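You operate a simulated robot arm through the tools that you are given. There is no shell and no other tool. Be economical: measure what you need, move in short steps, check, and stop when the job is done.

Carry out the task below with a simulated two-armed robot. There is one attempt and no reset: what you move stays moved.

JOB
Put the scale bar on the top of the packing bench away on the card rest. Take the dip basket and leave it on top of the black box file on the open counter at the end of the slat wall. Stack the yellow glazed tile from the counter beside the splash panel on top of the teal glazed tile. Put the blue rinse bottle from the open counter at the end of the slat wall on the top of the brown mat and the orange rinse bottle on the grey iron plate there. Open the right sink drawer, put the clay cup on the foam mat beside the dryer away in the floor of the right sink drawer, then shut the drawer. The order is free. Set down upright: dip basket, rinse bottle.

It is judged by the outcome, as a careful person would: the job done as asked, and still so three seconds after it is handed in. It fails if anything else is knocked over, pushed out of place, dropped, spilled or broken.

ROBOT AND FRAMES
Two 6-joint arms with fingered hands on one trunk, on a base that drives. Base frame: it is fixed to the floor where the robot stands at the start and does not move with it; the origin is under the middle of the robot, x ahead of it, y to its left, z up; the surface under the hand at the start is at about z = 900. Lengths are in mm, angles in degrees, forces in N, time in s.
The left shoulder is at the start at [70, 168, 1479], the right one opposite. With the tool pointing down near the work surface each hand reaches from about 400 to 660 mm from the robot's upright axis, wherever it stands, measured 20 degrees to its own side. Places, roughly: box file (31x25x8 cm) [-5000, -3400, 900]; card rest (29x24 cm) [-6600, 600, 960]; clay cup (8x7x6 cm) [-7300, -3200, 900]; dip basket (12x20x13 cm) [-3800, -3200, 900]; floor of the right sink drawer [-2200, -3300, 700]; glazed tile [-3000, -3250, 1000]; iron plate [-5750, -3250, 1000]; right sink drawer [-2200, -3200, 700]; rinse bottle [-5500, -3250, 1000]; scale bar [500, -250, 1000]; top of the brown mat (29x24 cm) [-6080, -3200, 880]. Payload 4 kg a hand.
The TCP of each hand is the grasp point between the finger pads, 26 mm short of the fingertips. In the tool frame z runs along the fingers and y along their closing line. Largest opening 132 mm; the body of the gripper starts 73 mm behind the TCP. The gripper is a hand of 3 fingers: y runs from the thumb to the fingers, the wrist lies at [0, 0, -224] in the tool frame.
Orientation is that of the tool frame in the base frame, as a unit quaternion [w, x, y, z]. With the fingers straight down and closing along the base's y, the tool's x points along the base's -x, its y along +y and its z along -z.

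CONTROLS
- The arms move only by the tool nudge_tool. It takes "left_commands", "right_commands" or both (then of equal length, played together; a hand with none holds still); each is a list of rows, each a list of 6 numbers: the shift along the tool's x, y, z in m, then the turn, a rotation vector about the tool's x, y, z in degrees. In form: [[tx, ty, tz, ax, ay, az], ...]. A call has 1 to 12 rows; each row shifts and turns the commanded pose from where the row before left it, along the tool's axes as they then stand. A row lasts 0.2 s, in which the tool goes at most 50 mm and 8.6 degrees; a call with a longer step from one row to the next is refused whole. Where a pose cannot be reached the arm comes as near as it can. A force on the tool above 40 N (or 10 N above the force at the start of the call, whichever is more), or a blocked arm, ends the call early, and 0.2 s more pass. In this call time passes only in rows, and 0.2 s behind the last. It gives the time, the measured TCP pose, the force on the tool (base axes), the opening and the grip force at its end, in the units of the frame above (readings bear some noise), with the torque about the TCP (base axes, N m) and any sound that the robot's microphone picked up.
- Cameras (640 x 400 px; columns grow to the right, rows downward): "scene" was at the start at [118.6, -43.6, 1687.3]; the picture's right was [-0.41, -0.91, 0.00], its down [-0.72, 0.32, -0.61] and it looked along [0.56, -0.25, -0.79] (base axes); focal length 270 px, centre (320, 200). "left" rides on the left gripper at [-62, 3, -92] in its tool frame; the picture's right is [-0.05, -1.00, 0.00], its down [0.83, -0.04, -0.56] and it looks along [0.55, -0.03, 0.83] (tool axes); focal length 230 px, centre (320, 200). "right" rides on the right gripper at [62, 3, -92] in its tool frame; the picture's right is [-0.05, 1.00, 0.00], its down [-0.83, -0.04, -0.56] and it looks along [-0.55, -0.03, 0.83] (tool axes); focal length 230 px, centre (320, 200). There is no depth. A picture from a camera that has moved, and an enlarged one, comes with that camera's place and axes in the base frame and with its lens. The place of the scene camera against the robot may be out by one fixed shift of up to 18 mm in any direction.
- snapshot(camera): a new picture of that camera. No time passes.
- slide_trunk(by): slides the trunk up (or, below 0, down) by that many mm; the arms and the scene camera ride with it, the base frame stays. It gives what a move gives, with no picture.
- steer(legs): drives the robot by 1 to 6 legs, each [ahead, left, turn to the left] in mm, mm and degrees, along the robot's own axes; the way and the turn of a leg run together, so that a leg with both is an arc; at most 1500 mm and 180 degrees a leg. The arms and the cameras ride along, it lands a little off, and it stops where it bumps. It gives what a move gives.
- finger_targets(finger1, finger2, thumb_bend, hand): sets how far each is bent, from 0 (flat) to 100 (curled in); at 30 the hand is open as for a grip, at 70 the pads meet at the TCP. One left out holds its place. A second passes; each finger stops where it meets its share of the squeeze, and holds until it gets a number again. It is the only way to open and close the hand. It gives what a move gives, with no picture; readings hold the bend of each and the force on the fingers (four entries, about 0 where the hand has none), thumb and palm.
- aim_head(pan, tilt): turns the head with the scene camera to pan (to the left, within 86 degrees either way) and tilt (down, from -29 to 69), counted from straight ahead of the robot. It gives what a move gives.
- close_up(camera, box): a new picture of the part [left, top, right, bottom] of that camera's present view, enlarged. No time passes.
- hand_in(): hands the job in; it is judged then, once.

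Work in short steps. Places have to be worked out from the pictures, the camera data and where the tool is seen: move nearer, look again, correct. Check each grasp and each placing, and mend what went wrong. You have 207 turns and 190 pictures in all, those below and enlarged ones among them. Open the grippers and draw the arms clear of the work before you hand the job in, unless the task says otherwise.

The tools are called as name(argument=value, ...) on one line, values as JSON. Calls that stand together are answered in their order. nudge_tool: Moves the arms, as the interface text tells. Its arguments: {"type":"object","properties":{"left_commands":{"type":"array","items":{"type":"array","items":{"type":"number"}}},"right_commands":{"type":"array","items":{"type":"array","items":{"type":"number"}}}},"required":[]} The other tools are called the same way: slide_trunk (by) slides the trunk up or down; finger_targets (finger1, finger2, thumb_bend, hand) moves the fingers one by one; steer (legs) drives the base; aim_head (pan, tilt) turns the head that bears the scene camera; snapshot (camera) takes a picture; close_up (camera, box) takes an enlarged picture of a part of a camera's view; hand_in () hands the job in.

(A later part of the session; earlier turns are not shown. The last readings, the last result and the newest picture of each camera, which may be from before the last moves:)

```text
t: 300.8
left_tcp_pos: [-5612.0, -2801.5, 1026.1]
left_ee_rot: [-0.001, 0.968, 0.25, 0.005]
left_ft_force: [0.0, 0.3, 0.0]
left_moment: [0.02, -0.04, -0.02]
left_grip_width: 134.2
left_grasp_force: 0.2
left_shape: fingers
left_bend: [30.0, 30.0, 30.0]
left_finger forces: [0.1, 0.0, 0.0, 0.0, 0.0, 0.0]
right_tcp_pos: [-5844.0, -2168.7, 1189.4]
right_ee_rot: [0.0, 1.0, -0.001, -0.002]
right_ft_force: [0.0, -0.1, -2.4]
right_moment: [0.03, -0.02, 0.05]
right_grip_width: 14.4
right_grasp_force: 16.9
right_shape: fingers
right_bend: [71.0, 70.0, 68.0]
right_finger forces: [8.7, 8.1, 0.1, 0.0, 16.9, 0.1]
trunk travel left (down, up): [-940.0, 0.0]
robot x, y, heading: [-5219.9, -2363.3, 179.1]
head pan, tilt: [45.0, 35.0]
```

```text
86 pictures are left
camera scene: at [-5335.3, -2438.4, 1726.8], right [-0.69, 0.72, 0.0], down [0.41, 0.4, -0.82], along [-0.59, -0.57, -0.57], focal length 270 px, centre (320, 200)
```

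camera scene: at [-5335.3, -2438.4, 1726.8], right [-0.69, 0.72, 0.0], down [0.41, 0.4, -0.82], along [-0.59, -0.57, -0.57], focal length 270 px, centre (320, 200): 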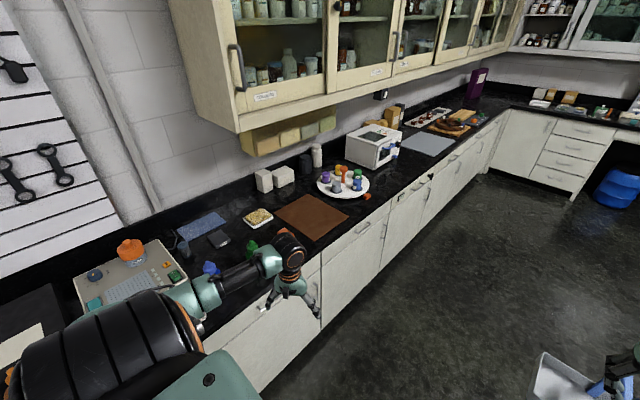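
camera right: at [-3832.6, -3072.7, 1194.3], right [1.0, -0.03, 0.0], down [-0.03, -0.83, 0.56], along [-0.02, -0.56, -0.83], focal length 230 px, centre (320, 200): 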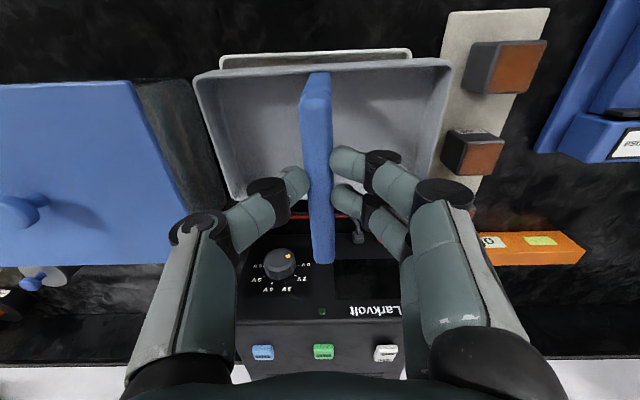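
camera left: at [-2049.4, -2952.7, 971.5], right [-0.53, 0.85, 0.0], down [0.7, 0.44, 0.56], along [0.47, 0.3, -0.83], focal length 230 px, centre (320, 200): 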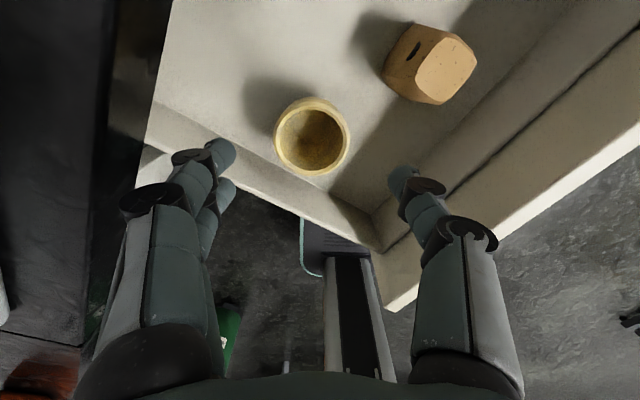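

Now turn to face the box file (heading ≈ -70°) and look.

steer(legs=[[0, 0, 110.5]])

aim_head(pan=-10, tilt=38)

snapshot(camera="scene")

```text
t: 305.8
left_tcp_pos: [-4674.9, -2583.4, 1025.6]
left_ee_rot: [-0.003, 0.351, 0.936, 0.002]
left_ft_force: [0.7, -0.1, -0.4]
left_moment: [-0.01, 0.07, 0.03]
left_grip_width: 134.0
left_grasp_force: 0.1
left_shape: fingers
left_bend: [30.0, 30.0, 30.0]
left_finger forces: [0.1, 0.0, 0.0, 0.0, 0.1, 0.1]
right_tcp_pos: [-5194.2, -3017.4, 1188.5]
right_ee_rot: [0.002, 0.575, 0.818, -0.001]
right_ft_force: [0.4, 0.0, -1.9]
right_moment: [0.02, -0.01, -0.03]
right_grip_width: 14.4
right_grasp_force: 16.2
right_shape: fingers
right_bend: [71.0, 70.0, 68.0]
right_finger forces: [8.5, 8.0, 0.1, 0.0, 16.5, 0.0]
trunk travel left (down, up): [-940.0, 0.0]
robot x, y, heading: [-5222.4, -2365.9, -71.1]
head pan, tilt: [45.0, 35.0]
```

```text
t: 307.1
left_tcp_pos: [-4676.3, -2583.1, 1026.6]
left_ee_rot: [-0.004, 0.35, 0.937, 0.003]
left_ft_force: [-0.1, 0.5, -1.2]
left_moment: [0.0, 0.0, 0.01]
left_grip_width: 134.0
left_grasp_force: 0.2
left_shape: fingers
left_bend: [30.0, 30.0, 30.0]
left_finger forces: [0.0, 0.0, 0.1, 0.1, 0.0, 0.0]
right_tcp_pos: [-5192.7, -3018.0, 1188.9]
right_ee_rot: [0.001, 0.574, 0.819, -0.002]
right_ft_force: [0.7, 0.8, -2.0]
right_moment: [0.03, -0.01, 0.01]
right_grip_width: 14.4
right_grasp_force: 16.1
right_shape: fingers
right_bend: [71.0, 70.0, 68.0]
right_finger forces: [8.6, 8.0, 0.0, 0.0, 16.5, 0.0]
trunk travel left (down, up): [-940.0, 0.0]
robot x, y, heading: [-5222.3, -2365.1, -70.7]
head pan, tilt: [-10.0, 38.0]
```

```text
85 pictures are left
camera scene: at [-5191.4, -2511.1, 1722.2], right [-0.99, -0.16, 0.0], down [-0.1, 0.61, -0.79], along [0.13, -0.78, -0.62], focal length 270 px, centre (320, 200)
```

scene: 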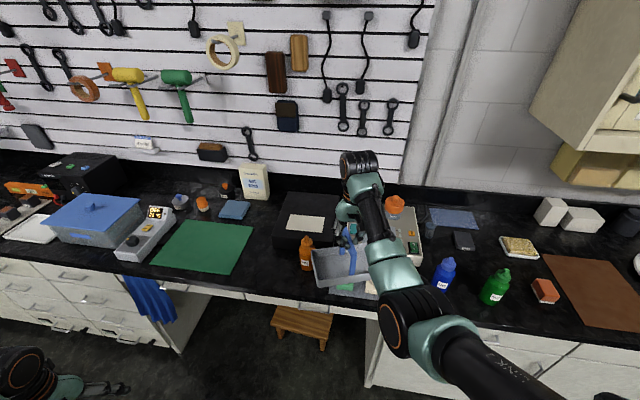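

close_up(camera="scene", box=[240, 170, 440, 300])

```text
3.08 times, centred on (340, 235) of scene
camera zoom: at [-5191.4, -2511.1, 1722.2], right [-0.99, -0.16, 0.0], down [-0.1, 0.61, -0.79], along [0.13, -0.78, -0.62], focal length 830 px, centre (258, 92)
```

zoom: 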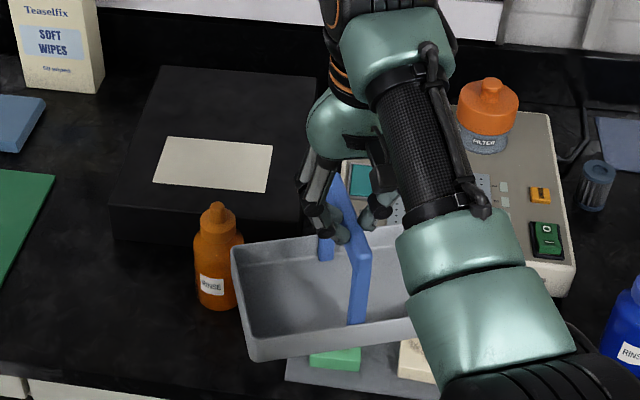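

The box file spans about x -5127..-4877, y -3492..-3196; the orange bottle (top ≈1050) stands in front of it at (-5029,-3133). I'll come in from the left of the bottle: back off, shift +x, and straighten the basket.

steer(legs=[[-75, 26, 0], [106, 304, 0]])

nudge_tool(right_commands=[[0, 0, 0, 0, 0, 6.7], [0, 0, 0, 0, 0, 6.7], [0, 0, 0, 0, 0, 6.6]])

snapshot(camera="right")

```text
t: 309.9
left_tcp_pos: [-4350.8, -2497.3, 1028.7]
left_ee_rot: [-0.003, 0.35, 0.937, 0.004]
left_ft_force: [-0.9, -0.4, 0.0]
left_moment: [0.04, -0.03, -0.01]
left_grip_width: 134.2
left_grasp_force: 0.0
left_shape: fingers
left_bend: [30.0, 30.0, 30.0]
left_finger forces: [0.0, 0.0, 0.0, 0.1, 0.0, 0.0]
right_tcp_pos: [-4864.9, -2934.6, 1188.3]
right_ee_rot: [0.003, 0.574, 0.819, 0.0]
right_ft_force: [-0.8, -0.1, -1.9]
right_moment: [0.06, 0.0, 0.03]
right_grip_width: 14.3
right_grasp_force: 16.7
right_shape: fingers
right_bend: [71.0, 70.0, 68.0]
right_finger forces: [8.9, 8.0, 0.1, 0.1, 16.9, 0.1]
trunk travel left (down, up): [-940.0, 0.0]
robot x, y, heading: [-4895.0, -2282.8, -70.9]
head pan, tilt: [-10.0, 38.0]
```

```text
t: 310.7
left_tcp_pos: [-4347.4, -2499.5, 1026.1]
left_ee_rot: [-0.004, 0.35, 0.937, 0.002]
left_ft_force: [0.5, -0.1, -0.3]
left_moment: [-0.03, 0.0, 0.03]
left_grip_width: 134.0
left_grasp_force: 0.0
left_shape: fingers
left_bend: [30.0, 30.0, 30.0]
left_finger forces: [0.0, 0.0, 0.1, 0.0, 0.1, 0.0]
right_tcp_pos: [-4862.5, -2934.1, 1187.2]
right_ee_rot: [0.0, 0.707, 0.707, -0.001]
right_ft_force: [1.0, 0.3, -1.7]
right_moment: [0.03, 0.01, -0.01]
right_grip_width: 14.5
right_grasp_force: 16.7
right_shape: fingers
right_bend: [71.0, 70.0, 68.0]
right_finger forces: [8.8, 8.0, 0.0, 0.0, 16.9, 0.0]
trunk travel left (down, up): [-940.0, 0.0]
robot x, y, heading: [-4895.4, -2283.7, -70.9]
head pan, tilt: [-10.0, 38.0]
```

```text
83 pictures are left
camera right: at [-4858.6, -2873.3, 1280.5], right [1.0, -0.05, 0.0], down [-0.04, -0.83, 0.56], along [-0.03, -0.56, -0.83], focal length 230 px, centre (320, 200)
```

right: 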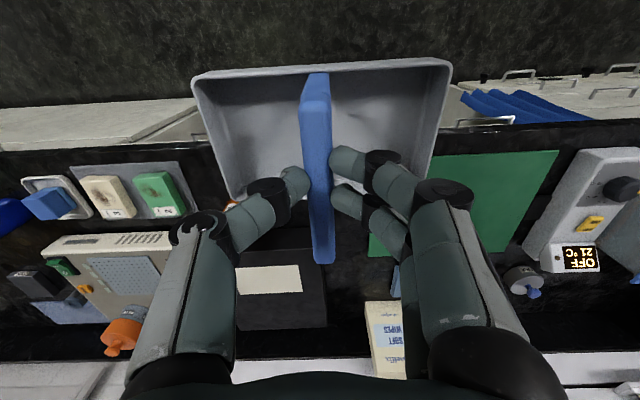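

The file's +x edge is at x≈-4865, y range -3500..-3208. I'll drive straight in along -y, keeping left of the bottle.

steer(legs=[[379, -131, 0]])

snapshot(camera="scene")

```text
t: 313.2
left_tcp_pos: [-4345.3, -2895.9, 1026.8]
left_ee_rot: [-0.004, 0.351, 0.936, 0.001]
left_ft_force: [-0.7, 0.3, -0.4]
left_moment: [0.0, -0.02, 0.01]
left_grip_width: 134.3
left_grasp_force: 0.1
left_shape: fingers
left_bend: [30.0, 30.0, 30.0]
left_finger forces: [0.0, 0.0, 0.0, 0.0, 0.0, 0.1]
right_tcp_pos: [-4862.7, -3329.9, 1190.0]
right_ee_rot: [0.002, 0.709, 0.705, -0.002]
right_ft_force: [-0.1, 1.1, -1.8]
right_moment: [0.02, -0.02, 0.03]
right_grip_width: 14.4
right_grasp_force: 16.7
right_shape: fingers
right_bend: [71.0, 70.0, 68.0]
right_finger forces: [8.8, 8.0, 0.1, 0.1, 16.9, 0.0]
trunk travel left (down, up): [-940.0, 0.0]
robot x, y, heading: [-4889.5, -2680.6, -71.1]
head pan, tilt: [-10.0, 38.0]
```

```text
82 pictures are left
camera scene: at [-4861.2, -2822.6, 1722.5], right [-0.99, -0.16, 0.0], down [-0.1, 0.61, -0.79], along [0.12, -0.78, -0.61], focal length 270 px, centre (320, 200)
```

scene: 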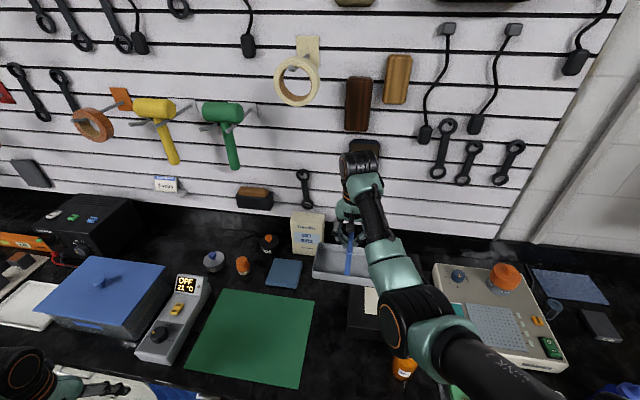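

Clear of the bottle. Now slide -x over the file.

steer(legs=[[-37, -121, 0]])

snapshot(camera="right")

snapshot(camera="scene")

```text
t: 314.5
left_tcp_pos: [-4469.2, -2902.8, 1024.8]
left_ee_rot: [-0.005, 0.352, 0.936, 0.002]
left_ft_force: [-0.1, 0.2, 0.3]
left_moment: [-0.01, 0.02, 0.03]
left_grip_width: 134.2
left_grasp_force: 0.0
left_shape: fingers
left_bend: [30.0, 30.0, 30.0]
left_finger forces: [0.0, 0.0, 0.0, 0.0, 0.0, 0.0]
right_tcp_pos: [-4986.1, -3334.2, 1188.1]
right_ee_rot: [0.001, 0.708, 0.706, -0.002]
right_ft_force: [0.0, 0.4, -2.3]
right_moment: [0.02, 0.0, -0.03]
right_grip_width: 14.4
right_grasp_force: 16.7
right_shape: fingers
right_bend: [71.0, 70.0, 68.0]
right_finger forces: [8.8, 8.0, 0.1, 0.0, 16.8, 0.0]
trunk travel left (down, up): [-940.0, 0.0]
robot x, y, heading: [-5017.3, -2681.2, -71.2]
head pan, tilt: [-10.0, 38.0]
```

```text
81 pictures are left
camera right: at [-4981.7, -3274.2, 1280.9], right [1.0, -0.06, 0.0], down [-0.05, -0.83, 0.56], along [-0.03, -0.56, -0.83], focal length 230 px, centre (320, 200)
```

right: 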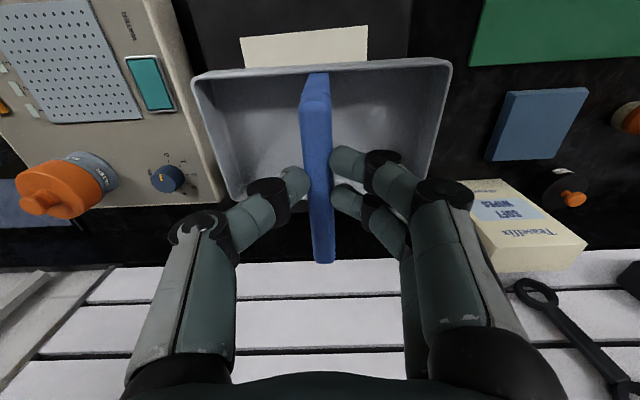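

```text
80 pictures are left
camera scene: at [-4982.3, -2828.8, 1722.1], right [-0.99, -0.16, 0.0], down [-0.1, 0.61, -0.79], along [0.12, -0.78, -0.62], focal length 270 px, centre (320, 200)
```

scene: 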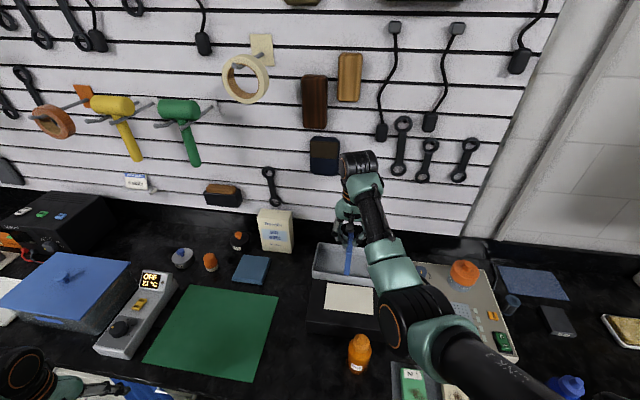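

Basket centre should shift about 22 mm to -x and 8 mm deeper. I'll adjust and lower most of the way.

nudge_tool(right_commands=[[-0.004, -0.011, 0, 0, 0, 0], [-0.004, -0.011, 0.01, 0, 0, 0], [0, 0, 0.02, 0, 0, 0], [0, 0, 0.02, 0, 0, 0], [0, 0, 0.015, 0, 0, 0]])

snapshot(camera="scene")

```text
t: 315.7
left_tcp_pos: [-4471.4, -2902.0, 1025.1]
left_ee_rot: [-0.004, 0.351, 0.936, 0.002]
left_ft_force: [-0.3, 0.1, -0.3]
left_moment: [0.01, -0.04, 0.0]
left_grip_width: 134.1
left_grasp_force: 0.0
left_shape: fingers
left_bend: [30.0, 30.0, 30.0]
left_finger forces: [0.0, 0.0, 0.1, 0.0, 0.1, 0.0]
right_tcp_pos: [-5012.7, -3344.1, 1122.1]
right_ee_rot: [0.002, 0.709, 0.706, 0.0]
right_ft_force: [0.1, 0.3, -2.1]
right_moment: [0.01, 0.01, 0.03]
right_grip_width: 14.4
right_grasp_force: 17.0
right_shape: fingers
right_bend: [71.0, 70.0, 68.0]
right_finger forces: [9.0, 8.1, 0.1, 0.1, 17.0, 0.0]
trunk travel left (down, up): [-940.0, 0.0]
robot x, y, heading: [-5018.5, -2685.7, -71.1]
head pan, tilt: [-10.0, 38.0]
```

```text
79 pictures are left
camera scene: at [-4986.4, -2829.7, 1722.2], right [-0.99, -0.16, 0.0], down [-0.1, 0.61, -0.79], along [0.12, -0.78, -0.62], focal length 270 px, centre (320, 200)
```

scene: 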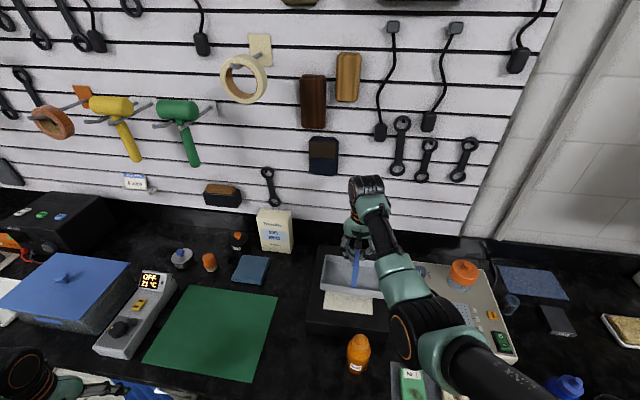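

Well inside the file's outline. Lower in small steps until contact.

nudge_tool(right_commands=[[0, 0, 0.006, 0, 0, 0], [0, 0, 0.005, 0, 0, 0], [0, 0, 0.004, 0, 0, 0]])

nudge_tool(right_commands=[[0, 0, 0.004, 0, 0, 0], [0, 0, 0.003, 0, 0, 0]])

```text
t: 316.5
left_tcp_pos: [-4472.0, -2900.9, 1024.7]
left_ee_rot: [-0.004, 0.352, 0.936, 0.002]
left_ft_force: [1.0, -0.6, -0.1]
left_moment: [0.02, -0.02, -0.07]
left_grip_width: 134.0
left_grasp_force: 0.2
left_shape: fingers
left_bend: [30.0, 30.0, 30.0]
left_finger forces: [0.0, 0.0, 0.0, 0.1, 0.1, 0.0]
right_tcp_pos: [-5012.2, -3344.0, 1107.5]
right_ee_rot: [0.003, 0.708, 0.706, -0.001]
right_ft_force: [0.5, 0.0, -1.6]
right_moment: [0.0, -0.02, 0.02]
right_grip_width: 14.0
right_grasp_force: 16.5
right_shape: fingers
right_bend: [71.0, 70.0, 68.0]
right_finger forces: [8.9, 8.0, 0.0, 0.0, 17.0, 0.0]
trunk travel left (down, up): [-940.0, 0.0]
robot x, y, heading: [-5012.6, -2682.8, -70.9]
head pan, tilt: [-10.0, 38.0]
```

```text
t: 317.1
left_tcp_pos: [-4471.2, -2902.3, 1026.9]
left_ee_rot: [-0.004, 0.352, 0.936, 0.002]
left_ft_force: [0.1, -0.6, 0.4]
left_moment: [0.01, -0.04, -0.05]
left_grip_width: 134.0
left_grasp_force: 0.0
left_shape: fingers
left_bend: [30.0, 30.0, 30.0]
left_finger forces: [0.1, 0.0, 0.0, 0.1, 0.1, 0.0]
right_tcp_pos: [-5010.7, -3342.9, 1101.1]
right_ee_rot: [0.001, 0.709, 0.706, 0.0]
right_ft_force: [-0.1, -1.6, -1.7]
right_moment: [-0.01, -0.03, -0.02]
right_grip_width: 14.4
right_grasp_force: 17.1
right_shape: fingers
right_bend: [71.0, 70.0, 68.0]
right_finger forces: [8.9, 8.1, 0.0, 0.0, 17.0, 0.0]
trunk travel left (down, up): [-940.0, 0.0]
robot x, y, heading: [-5016.7, -2680.8, -71.0]
head pan, tilt: [-10.0, 38.0]
```

No contact yet; continue a few millimetres at a time.

nudge_tool(right_commands=[[0, 0, 0.004, 0, 0, 0], [0, 0, 0.004, 0, 0, 0]])

nudge_tool(right_commands=[[0, 0, 0.004, 0, 0, 0], [0, 0, 0.003, 0, 0, 0]])

close_up(camera="scene", box=[280, 220, 440, 340])

```text
t: 317.7
left_tcp_pos: [-4472.8, -2901.7, 1026.6]
left_ee_rot: [-0.003, 0.352, 0.936, 0.003]
left_ft_force: [-0.3, -0.5, 0.4]
left_moment: [-0.02, 0.0, 0.0]
left_grip_width: 134.3
left_grasp_force: 0.0
left_shape: fingers
left_bend: [30.0, 30.0, 30.0]
left_finger forces: [0.1, 0.0, 0.0, 0.0, 0.1, 0.1]
right_tcp_pos: [-5011.4, -3342.7, 1093.4]
right_ee_rot: [0.002, 0.709, 0.706, 0.0]
right_ft_force: [0.2, -0.1, -1.9]
right_moment: [0.01, -0.03, -0.04]
right_grip_width: 14.6
right_grasp_force: 17.3
right_shape: fingers
right_bend: [71.0, 70.0, 68.0]
right_finger forces: [8.9, 8.0, 0.0, 0.0, 17.0, 0.1]
trunk travel left (down, up): [-940.0, 0.0]
robot x, y, heading: [-5016.8, -2684.7, -70.5]
head pan, tilt: [-10.0, 38.0]
```

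```text
t: 318.3
left_tcp_pos: [-4472.6, -2901.6, 1027.3]
left_ee_rot: [-0.003, 0.351, 0.936, 0.001]
left_ft_force: [0.6, 0.0, 0.4]
left_moment: [-0.01, -0.01, -0.03]
left_grip_width: 134.2
left_grasp_force: 0.1
left_shape: fingers
left_bend: [30.0, 30.0, 30.0]
left_finger forces: [0.0, 0.0, 0.1, 0.0, 0.0, 0.1]
right_tcp_pos: [-5010.7, -3342.5, 1087.7]
right_ee_rot: [0.003, 0.708, 0.706, -0.001]
right_ft_force: [-0.6, -1.4, 5.3]
right_moment: [-0.05, 0.05, 0.01]
right_grip_width: 14.5
right_grasp_force: 18.7
right_shape: fingers
right_bend: [71.0, 71.0, 69.0]
right_finger forces: [8.9, 9.4, 0.0, 0.0, 18.5, 0.1]
trunk travel left (down, up): [-940.0, 0.0]
robot x, y, heading: [-5016.9, -2682.0, -71.0]
head pan, tilt: [-10.0, 38.0]
```

```text
3.33 times, centred on (360, 280) of scene
camera zoom: at [-4987.6, -2827.2, 1722.5], right [-0.99, -0.16, 0.0], down [-0.1, 0.61, -0.79], along [0.12, -0.78, -0.61], focal length 899 px, centre (187, -67)
```

zoom: 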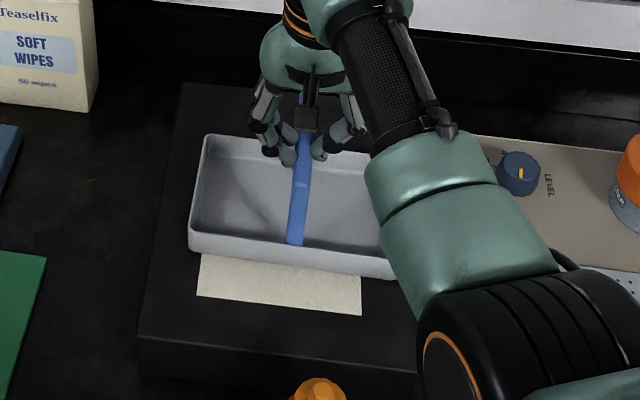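

Contact (5 N) with the basket well within the file. Release and lift.

nudge_tool(right_commands=[[0, 0, 0.001, 0, 0, 0]])

finger_targets(hand="right", finger1=50, finger2=50, thumb_bend=50)

nudge_tool(right_commands=[[0, 0, -0.03, 0, 0, 0], [0, 0, -0.035, 0, 0, 0], [0, 0, -0.03, 0, 0, 0]])

snapshot(camera="right")

```text
t: 318.7
left_tcp_pos: [-4472.4, -2900.1, 1026.6]
left_ee_rot: [-0.004, 0.352, 0.936, 0.002]
left_ft_force: [0.0, 0.4, 0.6]
left_moment: [-0.02, -0.03, -0.01]
left_grip_width: 134.1
left_grasp_force: 0.0
left_shape: fingers
left_bend: [30.0, 30.0, 30.0]
left_finger forces: [0.1, 0.1, 0.0, 0.0, 0.0, 0.0]
right_tcp_pos: [-5010.8, -3342.1, 1088.2]
right_ee_rot: [0.004, 0.707, 0.707, -0.001]
right_ft_force: [-0.9, -2.2, 10.6]
right_moment: [-0.03, 0.05, 0.01]
right_grip_width: 14.2
right_grasp_force: 19.5
right_shape: fingers
right_bend: [71.0, 71.0, 69.0]
right_finger forces: [9.5, 9.7, 0.0, 0.1, 19.7, 0.0]
trunk travel left (down, up): [-940.0, 0.0]
robot x, y, heading: [-5018.6, -2681.7, -70.8]
head pan, tilt: [-10.0, 38.0]
```

```text
t: 319.7
left_tcp_pos: [-4471.7, -2902.6, 1025.6]
left_ee_rot: [-0.003, 0.352, 0.936, 0.002]
left_ft_force: [-0.5, 0.5, -0.1]
left_moment: [0.02, 0.02, 0.06]
left_grip_width: 134.2
left_grasp_force: 0.1
left_shape: fingers
left_bend: [30.0, 30.0, 30.0]
left_finger forces: [0.1, 0.0, 0.0, 0.0, 0.0, 0.0]
right_tcp_pos: [-5011.2, -3342.4, 1086.0]
right_ee_rot: [0.001, 0.708, 0.706, 0.0]
right_ft_force: [-0.2, 0.2, 0.7]
right_moment: [-0.02, 0.0, 0.01]
right_grip_width: 67.2
right_grasp_force: 0.1
right_shape: fingers
right_bend: [50.0, 50.0, 50.0]
right_finger forces: [0.1, 0.1, 0.0, 0.0, 0.1, 0.1]
trunk travel left (down, up): [-940.0, 0.0]
robot x, y, heading: [-5019.3, -2685.8, -71.0]
head pan, tilt: [-10.0, 38.0]
```

```text
t: 320.5
left_tcp_pos: [-4472.1, -2901.1, 1025.1]
left_ee_rot: [-0.004, 0.351, 0.936, 0.002]
left_ft_force: [-0.1, 0.2, 0.2]
left_moment: [0.03, 0.0, 0.0]
left_grip_width: 134.2
left_grasp_force: 0.1
left_shape: fingers
left_bend: [30.0, 30.0, 30.0]
left_finger forces: [0.1, 0.0, 0.0, 0.1, 0.0, 0.1]
right_tcp_pos: [-5010.8, -3343.1, 1179.4]
right_ee_rot: [0.002, 0.708, 0.706, -0.001]
right_ft_force: [0.6, 0.6, 0.6]
right_moment: [-0.03, 0.02, 0.0]
right_grip_width: 67.3
right_grasp_force: 0.0
right_shape: fingers
right_bend: [50.0, 50.0, 50.0]
right_finger forces: [0.1, 0.0, 0.0, 0.0, 0.0, 0.0]
trunk travel left (down, up): [-940.0, 0.0]
robot x, y, heading: [-5018.2, -2683.9, -71.1]
head pan, tilt: [-10.0, 38.0]
```

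```text
77 pictures are left
camera right: at [-5008.7, -3281.7, 1273.1], right [1.0, -0.06, 0.0], down [-0.05, -0.83, 0.56], along [-0.03, -0.56, -0.83], focal length 230 px, centre (320, 200)
```

right: 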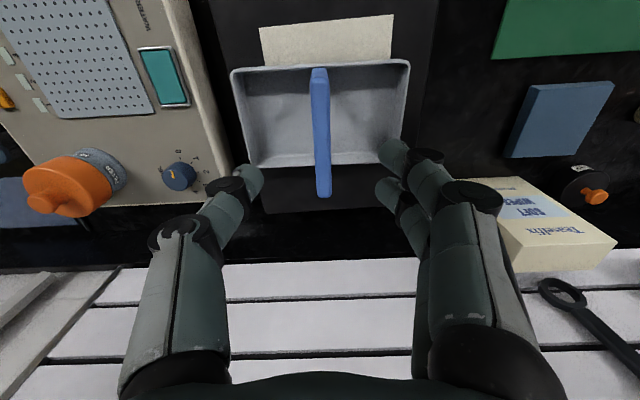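

The basket stands upright on the box file. Next, the orange bottle: I'll back the hand out above it and look.

steer(legs=[[-205, 46, 0]])

finger_targets(hand="right", finger1=32, finger2=32, thumb_bend=32)

snapshot(camera="right")

snapshot(camera="scene")

```text
t: 322.1
left_tcp_pos: [-4494.4, -2695.6, 1023.9]
left_ee_rot: [-0.004, 0.351, 0.936, 0.004]
left_ft_force: [0.9, 0.1, -0.7]
left_moment: [0.02, -0.02, -0.01]
left_grip_width: 134.1
left_grasp_force: 0.0
left_shape: fingers
left_bend: [30.0, 30.0, 30.0]
left_finger forces: [0.1, 0.0, 0.0, 0.0, 0.1, 0.0]
right_tcp_pos: [-5034.0, -3136.8, 1177.0]
right_ee_rot: [0.001, 0.708, 0.706, 0.001]
right_ft_force: [-0.7, -0.2, 0.3]
right_moment: [0.02, 0.05, -0.01]
right_grip_width: 67.1
right_grasp_force: 0.1
right_shape: fingers
right_bend: [50.0, 50.0, 50.0]
right_finger forces: [0.0, 0.0, 0.0, 0.0, 0.0, 0.0]
trunk travel left (down, up): [-940.0, 0.0]
robot x, y, heading: [-5040.0, -2473.5, -71.0]
head pan, tilt: [-10.0, 38.0]
```

```text
t: 323.1
left_tcp_pos: [-4494.0, -2692.7, 1025.3]
left_ee_rot: [-0.004, 0.351, 0.936, 0.003]
left_ft_force: [0.0, 0.3, -0.5]
left_moment: [-0.01, 0.06, 0.02]
left_grip_width: 134.2
left_grasp_force: 0.0
left_shape: fingers
left_bend: [30.0, 30.0, 30.0]
left_finger forces: [0.0, 0.0, 0.1, 0.0, 0.0, 0.0]
right_tcp_pos: [-5034.6, -3132.7, 1180.5]
right_ee_rot: [0.002, 0.708, 0.706, -0.001]
right_ft_force: [0.4, 0.5, 0.2]
right_moment: [0.01, -0.01, -0.01]
right_grip_width: 127.4
right_grasp_force: 0.1
right_shape: fingers
right_bend: [32.0, 32.0, 32.0]
right_finger forces: [0.0, 0.1, 0.0, 0.0, 0.1, 0.0]
trunk travel left (down, up): [-940.0, 0.0]
robot x, y, heading: [-5041.3, -2478.7, -71.1]
head pan, tilt: [-10.0, 38.0]
```

```text
76 pictures are left
camera right: at [-5031.4, -3072.2, 1272.9], right [1.0, -0.05, 0.0], down [-0.05, -0.83, 0.56], along [-0.03, -0.56, -0.83], focal length 230 px, centre (320, 200)
```

right: 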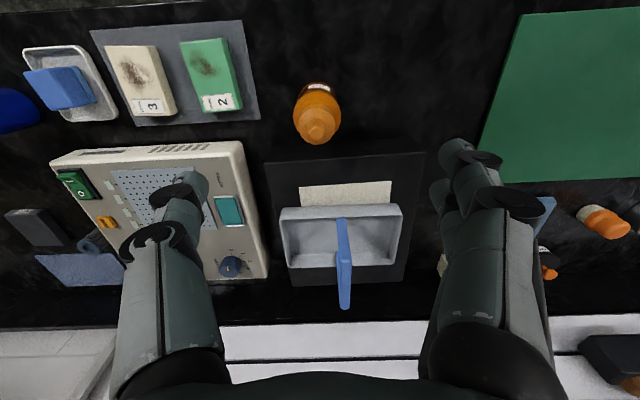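

```text
75 pictures are left
camera scene: at [-5010.0, -2619.4, 1722.3], right [-0.99, -0.16, 0.0], down [-0.1, 0.61, -0.79], along [0.12, -0.78, -0.62], focal length 270 px, centre (320, 200)
```

scene: 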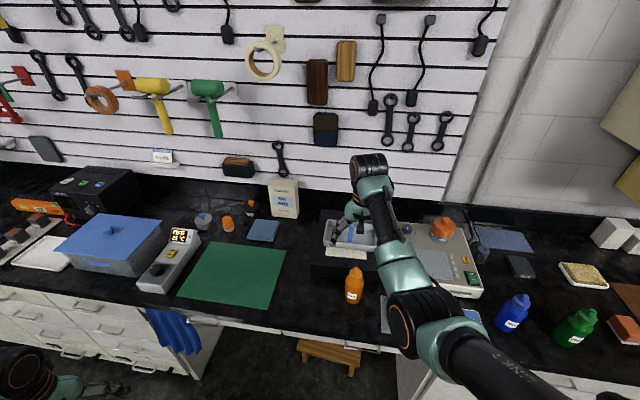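

The orange bottle's axis is near (-5037, -3150), top ≈1045. I'll bring the base closer and centre the hand, still above it.

nudge_tool(right_commands=[[0.025, -0.002, 0, 0, 0, 0]])

steer(legs=[[40, -14, 0]])

nudge_tool(right_commands=[[0, 0, 0.03, 0, 0, 0], [0, 0, 0.03, 0, 0, 0]])

snapshot(camera="right")

```text
t: 323.5
left_tcp_pos: [-4495.3, -2692.8, 1025.6]
left_ee_rot: [-0.003, 0.351, 0.936, 0.001]
left_ft_force: [0.6, -0.1, -0.6]
left_moment: [-0.01, 0.0, 0.0]
left_grip_width: 134.1
left_grasp_force: 0.0
left_shape: fingers
left_bend: [30.0, 30.0, 30.0]
left_finger forces: [0.0, 0.0, 0.1, 0.0, 0.1, 0.0]
right_tcp_pos: [-5032.6, -3117.9, 1169.2]
right_ee_rot: [0.002, 0.708, 0.706, -0.001]
right_ft_force: [0.1, -0.3, -0.9]
right_moment: [0.0, 0.0, 0.01]
right_grip_width: 127.6
right_grasp_force: 0.1
right_shape: fingers
right_bend: [32.0, 32.0, 32.0]
right_finger forces: [0.0, 0.0, 0.0, 0.0, 0.0, 0.0]
right hand out of reach, approached as far as the arm can: row 1
trunk travel left (down, up): [-940.0, 0.0]
robot x, y, heading: [-5040.8, -2471.4, -71.2]
head pan, tilt: [-10.0, 38.0]
```

```text
t: 324.4
left_tcp_pos: [-4494.9, -2726.1, 1028.2]
left_ee_rot: [-0.002, 0.351, 0.937, -0.002]
left_ft_force: [0.3, -0.2, -0.1]
left_moment: [-0.05, 0.02, -0.02]
left_grip_width: 134.0
left_grasp_force: 0.0
left_shape: fingers
left_bend: [30.0, 30.0, 30.0]
left_finger forces: [0.0, 0.0, 0.0, 0.0, 0.0, 0.0]
right_tcp_pos: [-5031.8, -3151.5, 1174.1]
right_ee_rot: [0.005, 0.708, 0.706, -0.004]
right_ft_force: [-0.2, 1.0, -0.4]
right_moment: [-0.06, -0.01, 0.01]
right_grip_width: 127.6
right_grasp_force: 0.0
right_shape: fingers
right_bend: [32.0, 32.0, 32.0]
right_finger forces: [0.0, 0.0, 0.0, 0.0, 0.1, 0.0]
trunk travel left (down, up): [-940.0, 0.0]
robot x, y, heading: [-5040.7, -2514.2, -70.9]
head pan, tilt: [-10.0, 38.0]
```

```text
t: 325.0
left_tcp_pos: [-4495.6, -2731.3, 1026.8]
left_ee_rot: [-0.003, 0.35, 0.937, 0.001]
left_ft_force: [-0.4, -0.2, -0.2]
left_moment: [-0.02, 0.01, 0.0]
left_grip_width: 134.3
left_grasp_force: 0.0
left_shape: fingers
left_bend: [30.0, 30.0, 30.0]
left_finger forces: [0.0, 0.1, 0.0, 0.1, 0.0, 0.1]
right_tcp_pos: [-5033.6, -3159.4, 1111.9]
right_ee_rot: [0.003, 0.707, 0.707, -0.001]
right_ft_force: [-0.4, -0.2, 0.8]
right_moment: [0.0, 0.0, 0.0]
right_grip_width: 127.5
right_grasp_force: 0.0
right_shape: fingers
right_bend: [32.0, 32.0, 32.0]
right_finger forces: [0.0, 0.1, 0.0, 0.0, 0.1, 0.0]
trunk travel left (down, up): [-940.0, 0.0]
robot x, y, heading: [-5037.6, -2519.2, -71.1]
head pan, tilt: [-10.0, 38.0]
```

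```text
74 pictures are left
camera right: at [-5029.9, -3097.6, 1203.8], right [1.0, -0.05, 0.0], down [-0.05, -0.83, 0.56], along [-0.03, -0.56, -0.83], focal length 230 px, centre (320, 200)
```

right: 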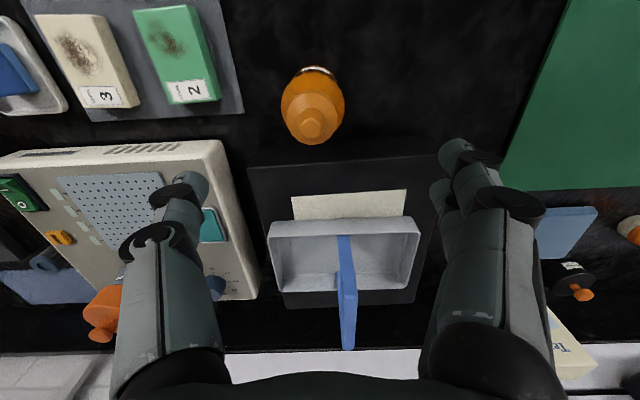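

Axis ≈ (-5037, -3151). Correct and descend to TCP ≈ 1010, straddling the bottle.

nudge_tool(right_commands=[[0.008, -0.003, 0.02, 0, 0, 0], [0, 0, 0.03, 0, 0, 0], [0, 0, 0.03, 0, 0, 0], [0, 0, 0.02, 0, 0, 0]])

snapshot(camera="right")

close_up(camera="scene", box=[290, 200, 450, 320])

```text
t: 326.0
left_tcp_pos: [-4494.9, -2735.6, 1026.3]
left_ee_rot: [-0.003, 0.351, 0.937, 0.002]
left_ft_force: [0.2, 0.5, 0.6]
left_moment: [0.02, 0.03, -0.03]
left_grip_width: 134.2
left_grasp_force: 0.1
left_shape: fingers
left_bend: [30.0, 30.0, 30.0]
left_finger forces: [0.0, 0.0, 0.0, 0.1, 0.0, 0.0]
right_tcp_pos: [-5033.5, -3153.3, 1005.4]
right_ee_rot: [0.001, 0.708, 0.706, -0.001]
right_ft_force: [-0.3, 0.1, -0.1]
right_moment: [0.01, 0.0, 0.0]
right_grip_width: 127.6
right_grasp_force: 0.0
right_shape: fingers
right_bend: [32.0, 32.0, 32.0]
right_finger forces: [0.0, 0.0, 0.0, 0.1, 0.0, 0.0]
trunk travel left (down, up): [-940.0, 0.0]
robot x, y, heading: [-5039.8, -2517.4, -71.1]
head pan, tilt: [-10.0, 38.0]
```

```text
73 pictures are left
camera right: at [-5030.3, -3093.2, 1099.2], right [1.0, -0.05, 0.0], down [-0.05, -0.83, 0.56], along [-0.03, -0.56, -0.83], focal length 230 px, centre (320, 200)
```

right: 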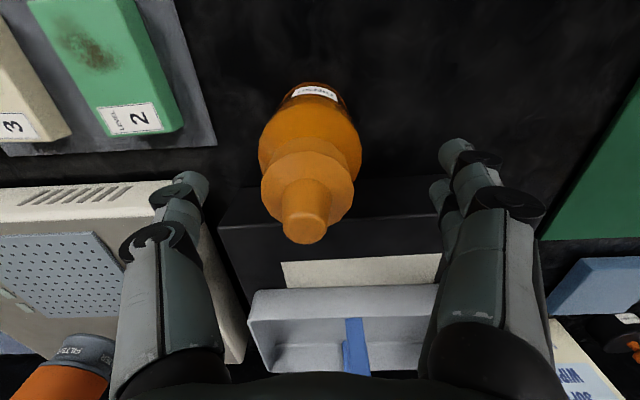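

```text
3.33 times, centred on (370, 260) of scene
camera zoom: at [-5010.2, -2663.9, 1722.1], right [-0.99, -0.16, 0.0], down [-0.1, 0.61, -0.79], along [0.12, -0.78, -0.62], focal length 899 px, centre (153, 0)
```

zoom: 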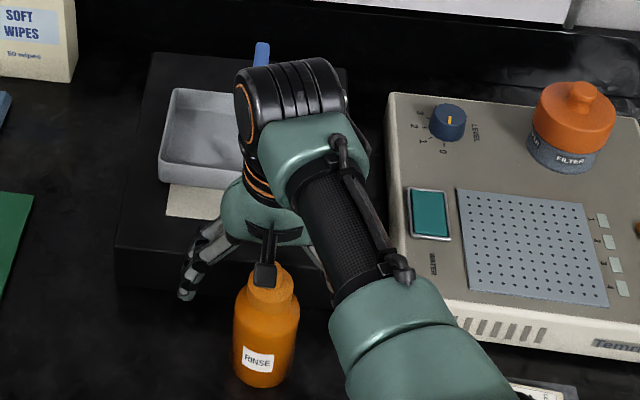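

Bottle body shoulder is about z≈985. I'll centre and descend to TCP ≈ 974, then close.

nudge_tool(right_commands=[[0.005, -0.004, 0.012, 0, 0, 0], [0, 0, 0.012, 0, 0, 0], [0, 0, 0.007, 0, 0, 0]])

finger_targets(hand="right", finger1=70, finger2=70, thumb_bend=70)

snapshot(camera="right")

```text
t: 326.8
left_tcp_pos: [-4495.1, -2734.6, 1026.1]
left_ee_rot: [-0.004, 0.351, 0.936, 0.003]
left_ft_force: [-0.2, -0.7, -0.5]
left_moment: [0.01, 0.03, -0.01]
left_grip_width: 134.3
left_grasp_force: 0.0
left_shape: fingers
left_bend: [30.0, 30.0, 30.0]
left_finger forces: [0.1, 0.0, 0.0, 0.0, 0.0, 0.0]
right_tcp_pos: [-5038.6, -3148.1, 977.8]
right_ee_rot: [0.002, 0.708, 0.706, -0.001]
right_ft_force: [-0.7, -0.2, -0.8]
right_moment: [-0.03, 0.01, 0.0]
right_grip_width: 127.5
right_grasp_force: 0.1
right_shape: fingers
right_bend: [32.0, 32.0, 32.0]
right_finger forces: [0.1, 0.1, 0.0, 0.1, 0.0, 0.1]
trunk travel left (down, up): [-940.0, 0.0]
robot x, y, heading: [-5040.9, -2519.1, -71.0]
head pan, tilt: [-10.0, 38.0]
```

```text
t: 327.8
left_tcp_pos: [-4494.9, -2734.0, 1026.1]
left_ee_rot: [-0.004, 0.352, 0.936, 0.003]
left_ft_force: [-0.5, 0.7, -0.6]
left_moment: [0.0, -0.02, -0.02]
left_grip_width: 134.1
left_grasp_force: 0.0
left_shape: fingers
left_bend: [30.0, 30.0, 30.0]
left_finger forces: [0.0, 0.0, 0.0, 0.0, 0.0, 0.0]
right_tcp_pos: [-5038.5, -3148.7, 976.5]
right_ee_rot: [0.002, 0.708, 0.706, -0.001]
right_ft_force: [-1.4, 0.1, 0.0]
right_moment: [0.0, 0.01, 0.0]
right_grip_width: 55.8
right_grasp_force: 19.1
right_shape: fingers
right_bend: [53.0, 54.0, 59.0]
right_finger forces: [9.4, 9.6, 0.0, 0.1, 19.7, 0.1]
trunk travel left (down, up): [-940.0, 0.0]
robot x, y, heading: [-5040.1, -2516.1, -70.8]
head pan, tilt: [-10.0, 38.0]
```

```text
71 pictures are left
camera right: at [-5035.1, -3087.5, 1069.7], right [1.0, -0.05, 0.0], down [-0.05, -0.83, 0.56], along [-0.03, -0.56, -0.83], focal length 230 px, centre (320, 200)
```

right: 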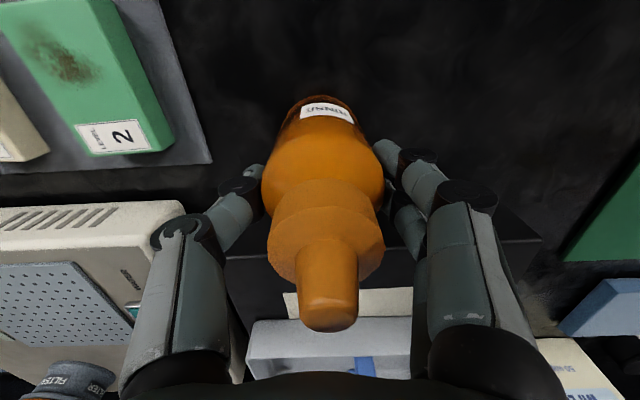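

Bottle gripped (55.8 mm, 19 N). Lift and back away.

nudge_tool(right_commands=[[0, 0, -0.02, 0, 0, 0], [0, 0, -0.03, 0, 0, 0], [0, 0, -0.03, 0, 0, 0]])

steer(legs=[[-190, 66, 0]])

aim_head(pan=-40, tilt=35)

snapshot(camera="scene")

```text
t: 328.6
left_tcp_pos: [-4495.2, -2734.7, 1024.2]
left_ee_rot: [-0.004, 0.35, 0.937, 0.003]
left_ft_force: [0.9, 0.8, -0.1]
left_moment: [-0.02, 0.02, 0.0]
left_grip_width: 134.2
left_grasp_force: 0.0
left_shape: fingers
left_bend: [30.0, 30.0, 30.0]
left_finger forces: [0.0, 0.0, 0.0, 0.0, 0.0, 0.1]
right_tcp_pos: [-5037.1, -3146.4, 1058.6]
right_ee_rot: [0.002, 0.708, 0.707, 0.0]
right_ft_force: [-0.4, -0.6, -2.8]
right_moment: [-0.02, 0.02, -0.02]
right_grip_width: 56.2
right_grasp_force: 19.2
right_shape: fingers
right_bend: [53.0, 53.0, 60.0]
right_finger forces: [9.5, 9.6, 0.0, 0.0, 19.0, 0.0]
trunk travel left (down, up): [-940.0, 0.0]
robot x, y, heading: [-5039.5, -2513.7, -70.8]
head pan, tilt: [-10.0, 38.0]
```

```text
t: 330.2
left_tcp_pos: [-4495.5, -2531.2, 1025.3]
left_ee_rot: [-0.004, 0.349, 0.937, 0.004]
left_ft_force: [-0.4, -0.3, -0.6]
left_moment: [0.02, 0.03, -0.03]
left_grip_width: 134.2
left_grasp_force: 0.1
left_shape: fingers
left_bend: [30.0, 30.0, 30.0]
left_finger forces: [0.0, 0.0, 0.0, 0.0, 0.0, 0.0]
right_tcp_pos: [-5035.5, -2945.1, 1054.6]
right_ee_rot: [0.001, 0.706, 0.708, 0.001]
right_ft_force: [-0.2, 0.0, -2.9]
right_moment: [0.0, -0.02, 0.04]
right_grip_width: 56.2
right_grasp_force: 19.0
right_shape: fingers
right_bend: [53.0, 53.0, 60.0]
right_finger forces: [9.6, 9.6, 0.0, 0.0, 19.0, 0.1]
trunk travel left (down, up): [-940.0, 0.0]
robot x, y, heading: [-5041.4, -2311.1, -70.8]
head pan, tilt: [-10.0, 38.0]
```

```text
t: 331.2
left_tcp_pos: [-4494.2, -2527.0, 1026.2]
left_ee_rot: [-0.004, 0.349, 0.937, 0.003]
left_ft_force: [-0.3, -0.7, 0.1]
left_moment: [-0.02, 0.02, 0.04]
left_grip_width: 134.3
left_grasp_force: 0.1
left_shape: fingers
left_bend: [30.0, 30.0, 30.0]
left_finger forces: [0.1, 0.0, 0.0, 0.1, 0.0, 0.0]
right_tcp_pos: [-5035.7, -2941.8, 1058.0]
right_ee_rot: [0.002, 0.706, 0.708, -0.001]
right_ft_force: [0.2, 0.7, -2.8]
right_moment: [-0.03, -0.02, 0.0]
right_grip_width: 56.0
right_grasp_force: 19.1
right_shape: fingers
right_bend: [53.0, 53.0, 60.0]
right_finger forces: [9.6, 9.7, 0.0, 0.0, 19.0, 0.0]
trunk travel left (down, up): [-940.0, 0.0]
robot x, y, heading: [-5041.1, -2316.1, -70.9]
head pan, tilt: [-40.0, 35.0]
```

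```text
70 pictures are left
camera scene: at [-5055.6, -2454.2, 1726.9], right [-0.94, 0.35, 0.0], down [0.2, 0.54, -0.82], along [-0.29, -0.77, -0.57], focal length 270 px, centre (320, 200)
```

scene: 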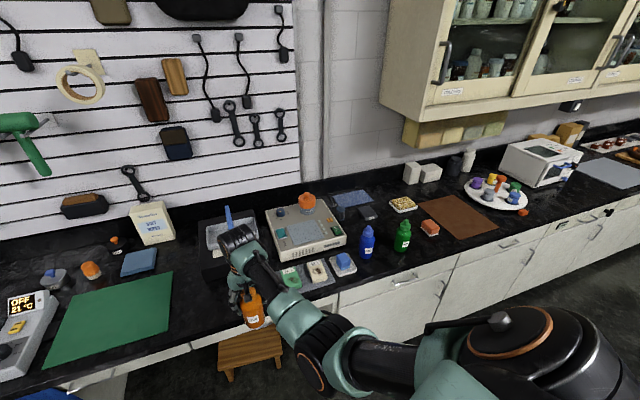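

close_up(camera="scene", box=[320, 170, 500, 280])

```text
3.56 times, centred on (410, 225) of scene
camera zoom: at [-5055.6, -2454.2, 1726.9], right [-0.94, 0.35, 0.0], down [0.2, 0.54, -0.82], along [-0.29, -0.77, -0.57], focal length 959 px, centre (0, 111)
```

zoom: 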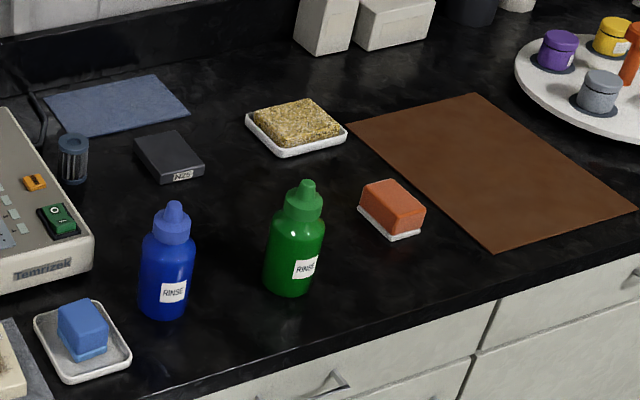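

close_up(camera="scene", box=[325, 180, 405, 230])

```text
8.00 times, centred on (365, 205) of scene
camera zoom: at [-5055.6, -2454.2, 1726.9], right [-0.94, 0.35, 0.0], down [0.2, 0.54, -0.82], along [-0.29, -0.77, -0.57], focal length 2158 px, centre (-40, 160)
```

zoom: 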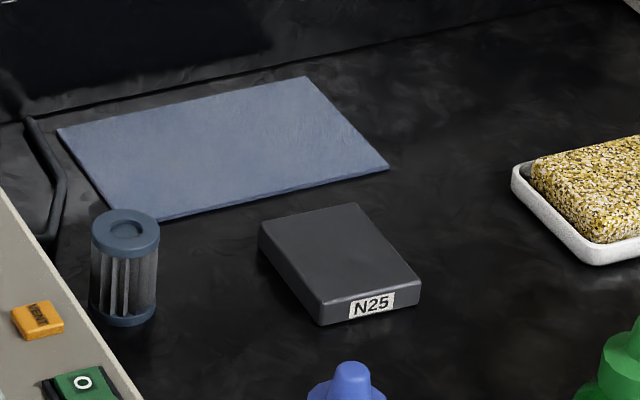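

The small grey plate marked N25 at about (-5664, -3382) is the only iron plate matching. The green bottle stands in front of it, so I'll raise the orange bottle, shift along, and pass over it.

nudge_tool(right_commands=[[-0.006, 0, -0.03, 0, 0, 0], [-0.008, 0, -0.035, 0, 0, 0], [-0.008, 0, -0.035, 0, 0, 0], [-0.004, 0, -0.01, 0, 0, 0]])

steer(legs=[[-200, -610, 0]])

aim_head(pan=-10, tilt=38)

snapshot(camera="scene")

```text
t: 332.2
left_tcp_pos: [-4494.0, -2526.9, 1024.4]
left_ee_rot: [-0.004, 0.349, 0.937, 0.002]
left_ft_force: [0.0, 0.0, 0.7]
left_moment: [0.01, 0.01, 0.01]
left_grip_width: 134.1
left_grasp_force: 0.0
left_shape: fingers
left_bend: [30.0, 30.0, 30.0]
left_finger forces: [0.1, 0.1, 0.0, 0.1, 0.0, 0.1]
right_tcp_pos: [-5035.2, -2969.5, 1166.1]
right_ee_rot: [0.001, 0.706, 0.708, 0.0]
right_ft_force: [0.3, 0.5, -2.8]
right_moment: [-0.03, -0.01, 0.0]
right_grip_width: 56.1
right_grasp_force: 19.1
right_shape: fingers
right_bend: [53.0, 53.0, 60.0]
right_finger forces: [9.6, 9.6, 0.0, 0.0, 19.0, 0.0]
trunk travel left (down, up): [-940.0, 0.0]
robot x, y, heading: [-5041.1, -2311.6, -70.5]
head pan, tilt: [-40.0, 35.0]
```

```text
t: 335.8
left_tcp_pos: [-5132.7, -2536.1, 1025.1]
left_ee_rot: [-0.004, 0.337, 0.941, 0.003]
left_ft_force: [0.5, 0.7, -0.5]
left_moment: [0.01, 0.01, -0.02]
left_grip_width: 134.3
left_grasp_force: 0.1
left_shape: fingers
left_bend: [30.0, 30.0, 30.0]
left_finger forces: [0.0, 0.1, 0.0, 0.0, 0.1, 0.0]
right_tcp_pos: [-5662.6, -2991.0, 1167.4]
right_ee_rot: [0.001, 0.697, 0.717, -0.001]
right_ft_force: [-1.3, 0.1, -3.6]
right_moment: [-0.02, 0.02, 0.0]
right_grip_width: 56.1
right_grasp_force: 18.7
right_shape: fingers
right_bend: [53.0, 53.0, 60.0]
right_finger forces: [9.6, 9.7, 0.0, 0.0, 18.9, 0.0]
trunk travel left (down, up): [-940.0, 0.0]
robot x, y, heading: [-5684.6, -2335.9, -69.1]
head pan, tilt: [-40.0, 35.0]
```

```text
t: 336.7
left_tcp_pos: [-5133.4, -2537.0, 1026.0]
left_ee_rot: [-0.003, 0.337, 0.942, 0.003]
left_ft_force: [0.4, 0.6, 0.0]
left_moment: [-0.01, 0.0, -0.01]
left_grip_width: 134.2
left_grasp_force: 0.0
left_shape: fingers
left_bend: [30.0, 30.0, 30.0]
left_finger forces: [0.1, 0.1, 0.0, 0.0, 0.0, 0.0]
right_tcp_pos: [-5664.5, -2991.4, 1166.2]
right_ee_rot: [0.002, 0.698, 0.716, -0.001]
right_ft_force: [0.2, -1.0, -1.9]
right_moment: [0.0, -0.02, 0.03]
right_grip_width: 55.7
right_grasp_force: 19.0
right_shape: fingers
right_bend: [53.0, 53.0, 60.0]
right_finger forces: [9.6, 9.8, 0.0, 0.0, 19.0, 0.0]
trunk travel left (down, up): [-940.0, 0.0]
robot x, y, heading: [-5685.4, -2337.4, -69.4]
head pan, tilt: [-10.0, 38.0]
```

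```text
67 pictures are left
camera scene: at [-5651.5, -2479.8, 1722.2], right [-0.98, -0.18, 0.0], down [-0.11, 0.61, -0.79], along [0.15, -0.77, -0.62], focal length 270 px, centre (320, 200)
```

scene: 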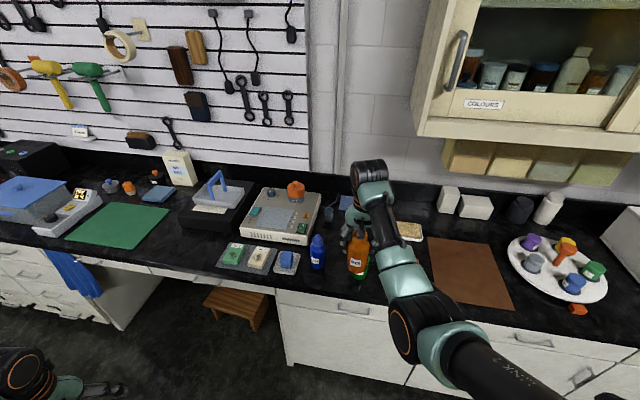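

snapshot(camera="right")

```text
66 pictures are left
camera right: at [-5662.2, -2930.2, 1258.8], right [1.0, -0.03, 0.0], down [-0.02, -0.83, 0.56], along [-0.01, -0.56, -0.83], focal length 230 px, centre (320, 200)
```

right: 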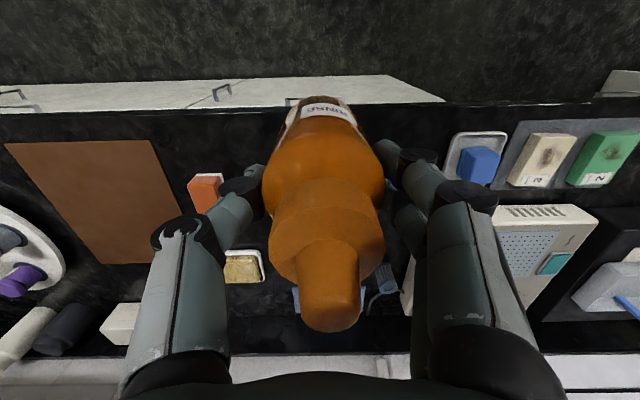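

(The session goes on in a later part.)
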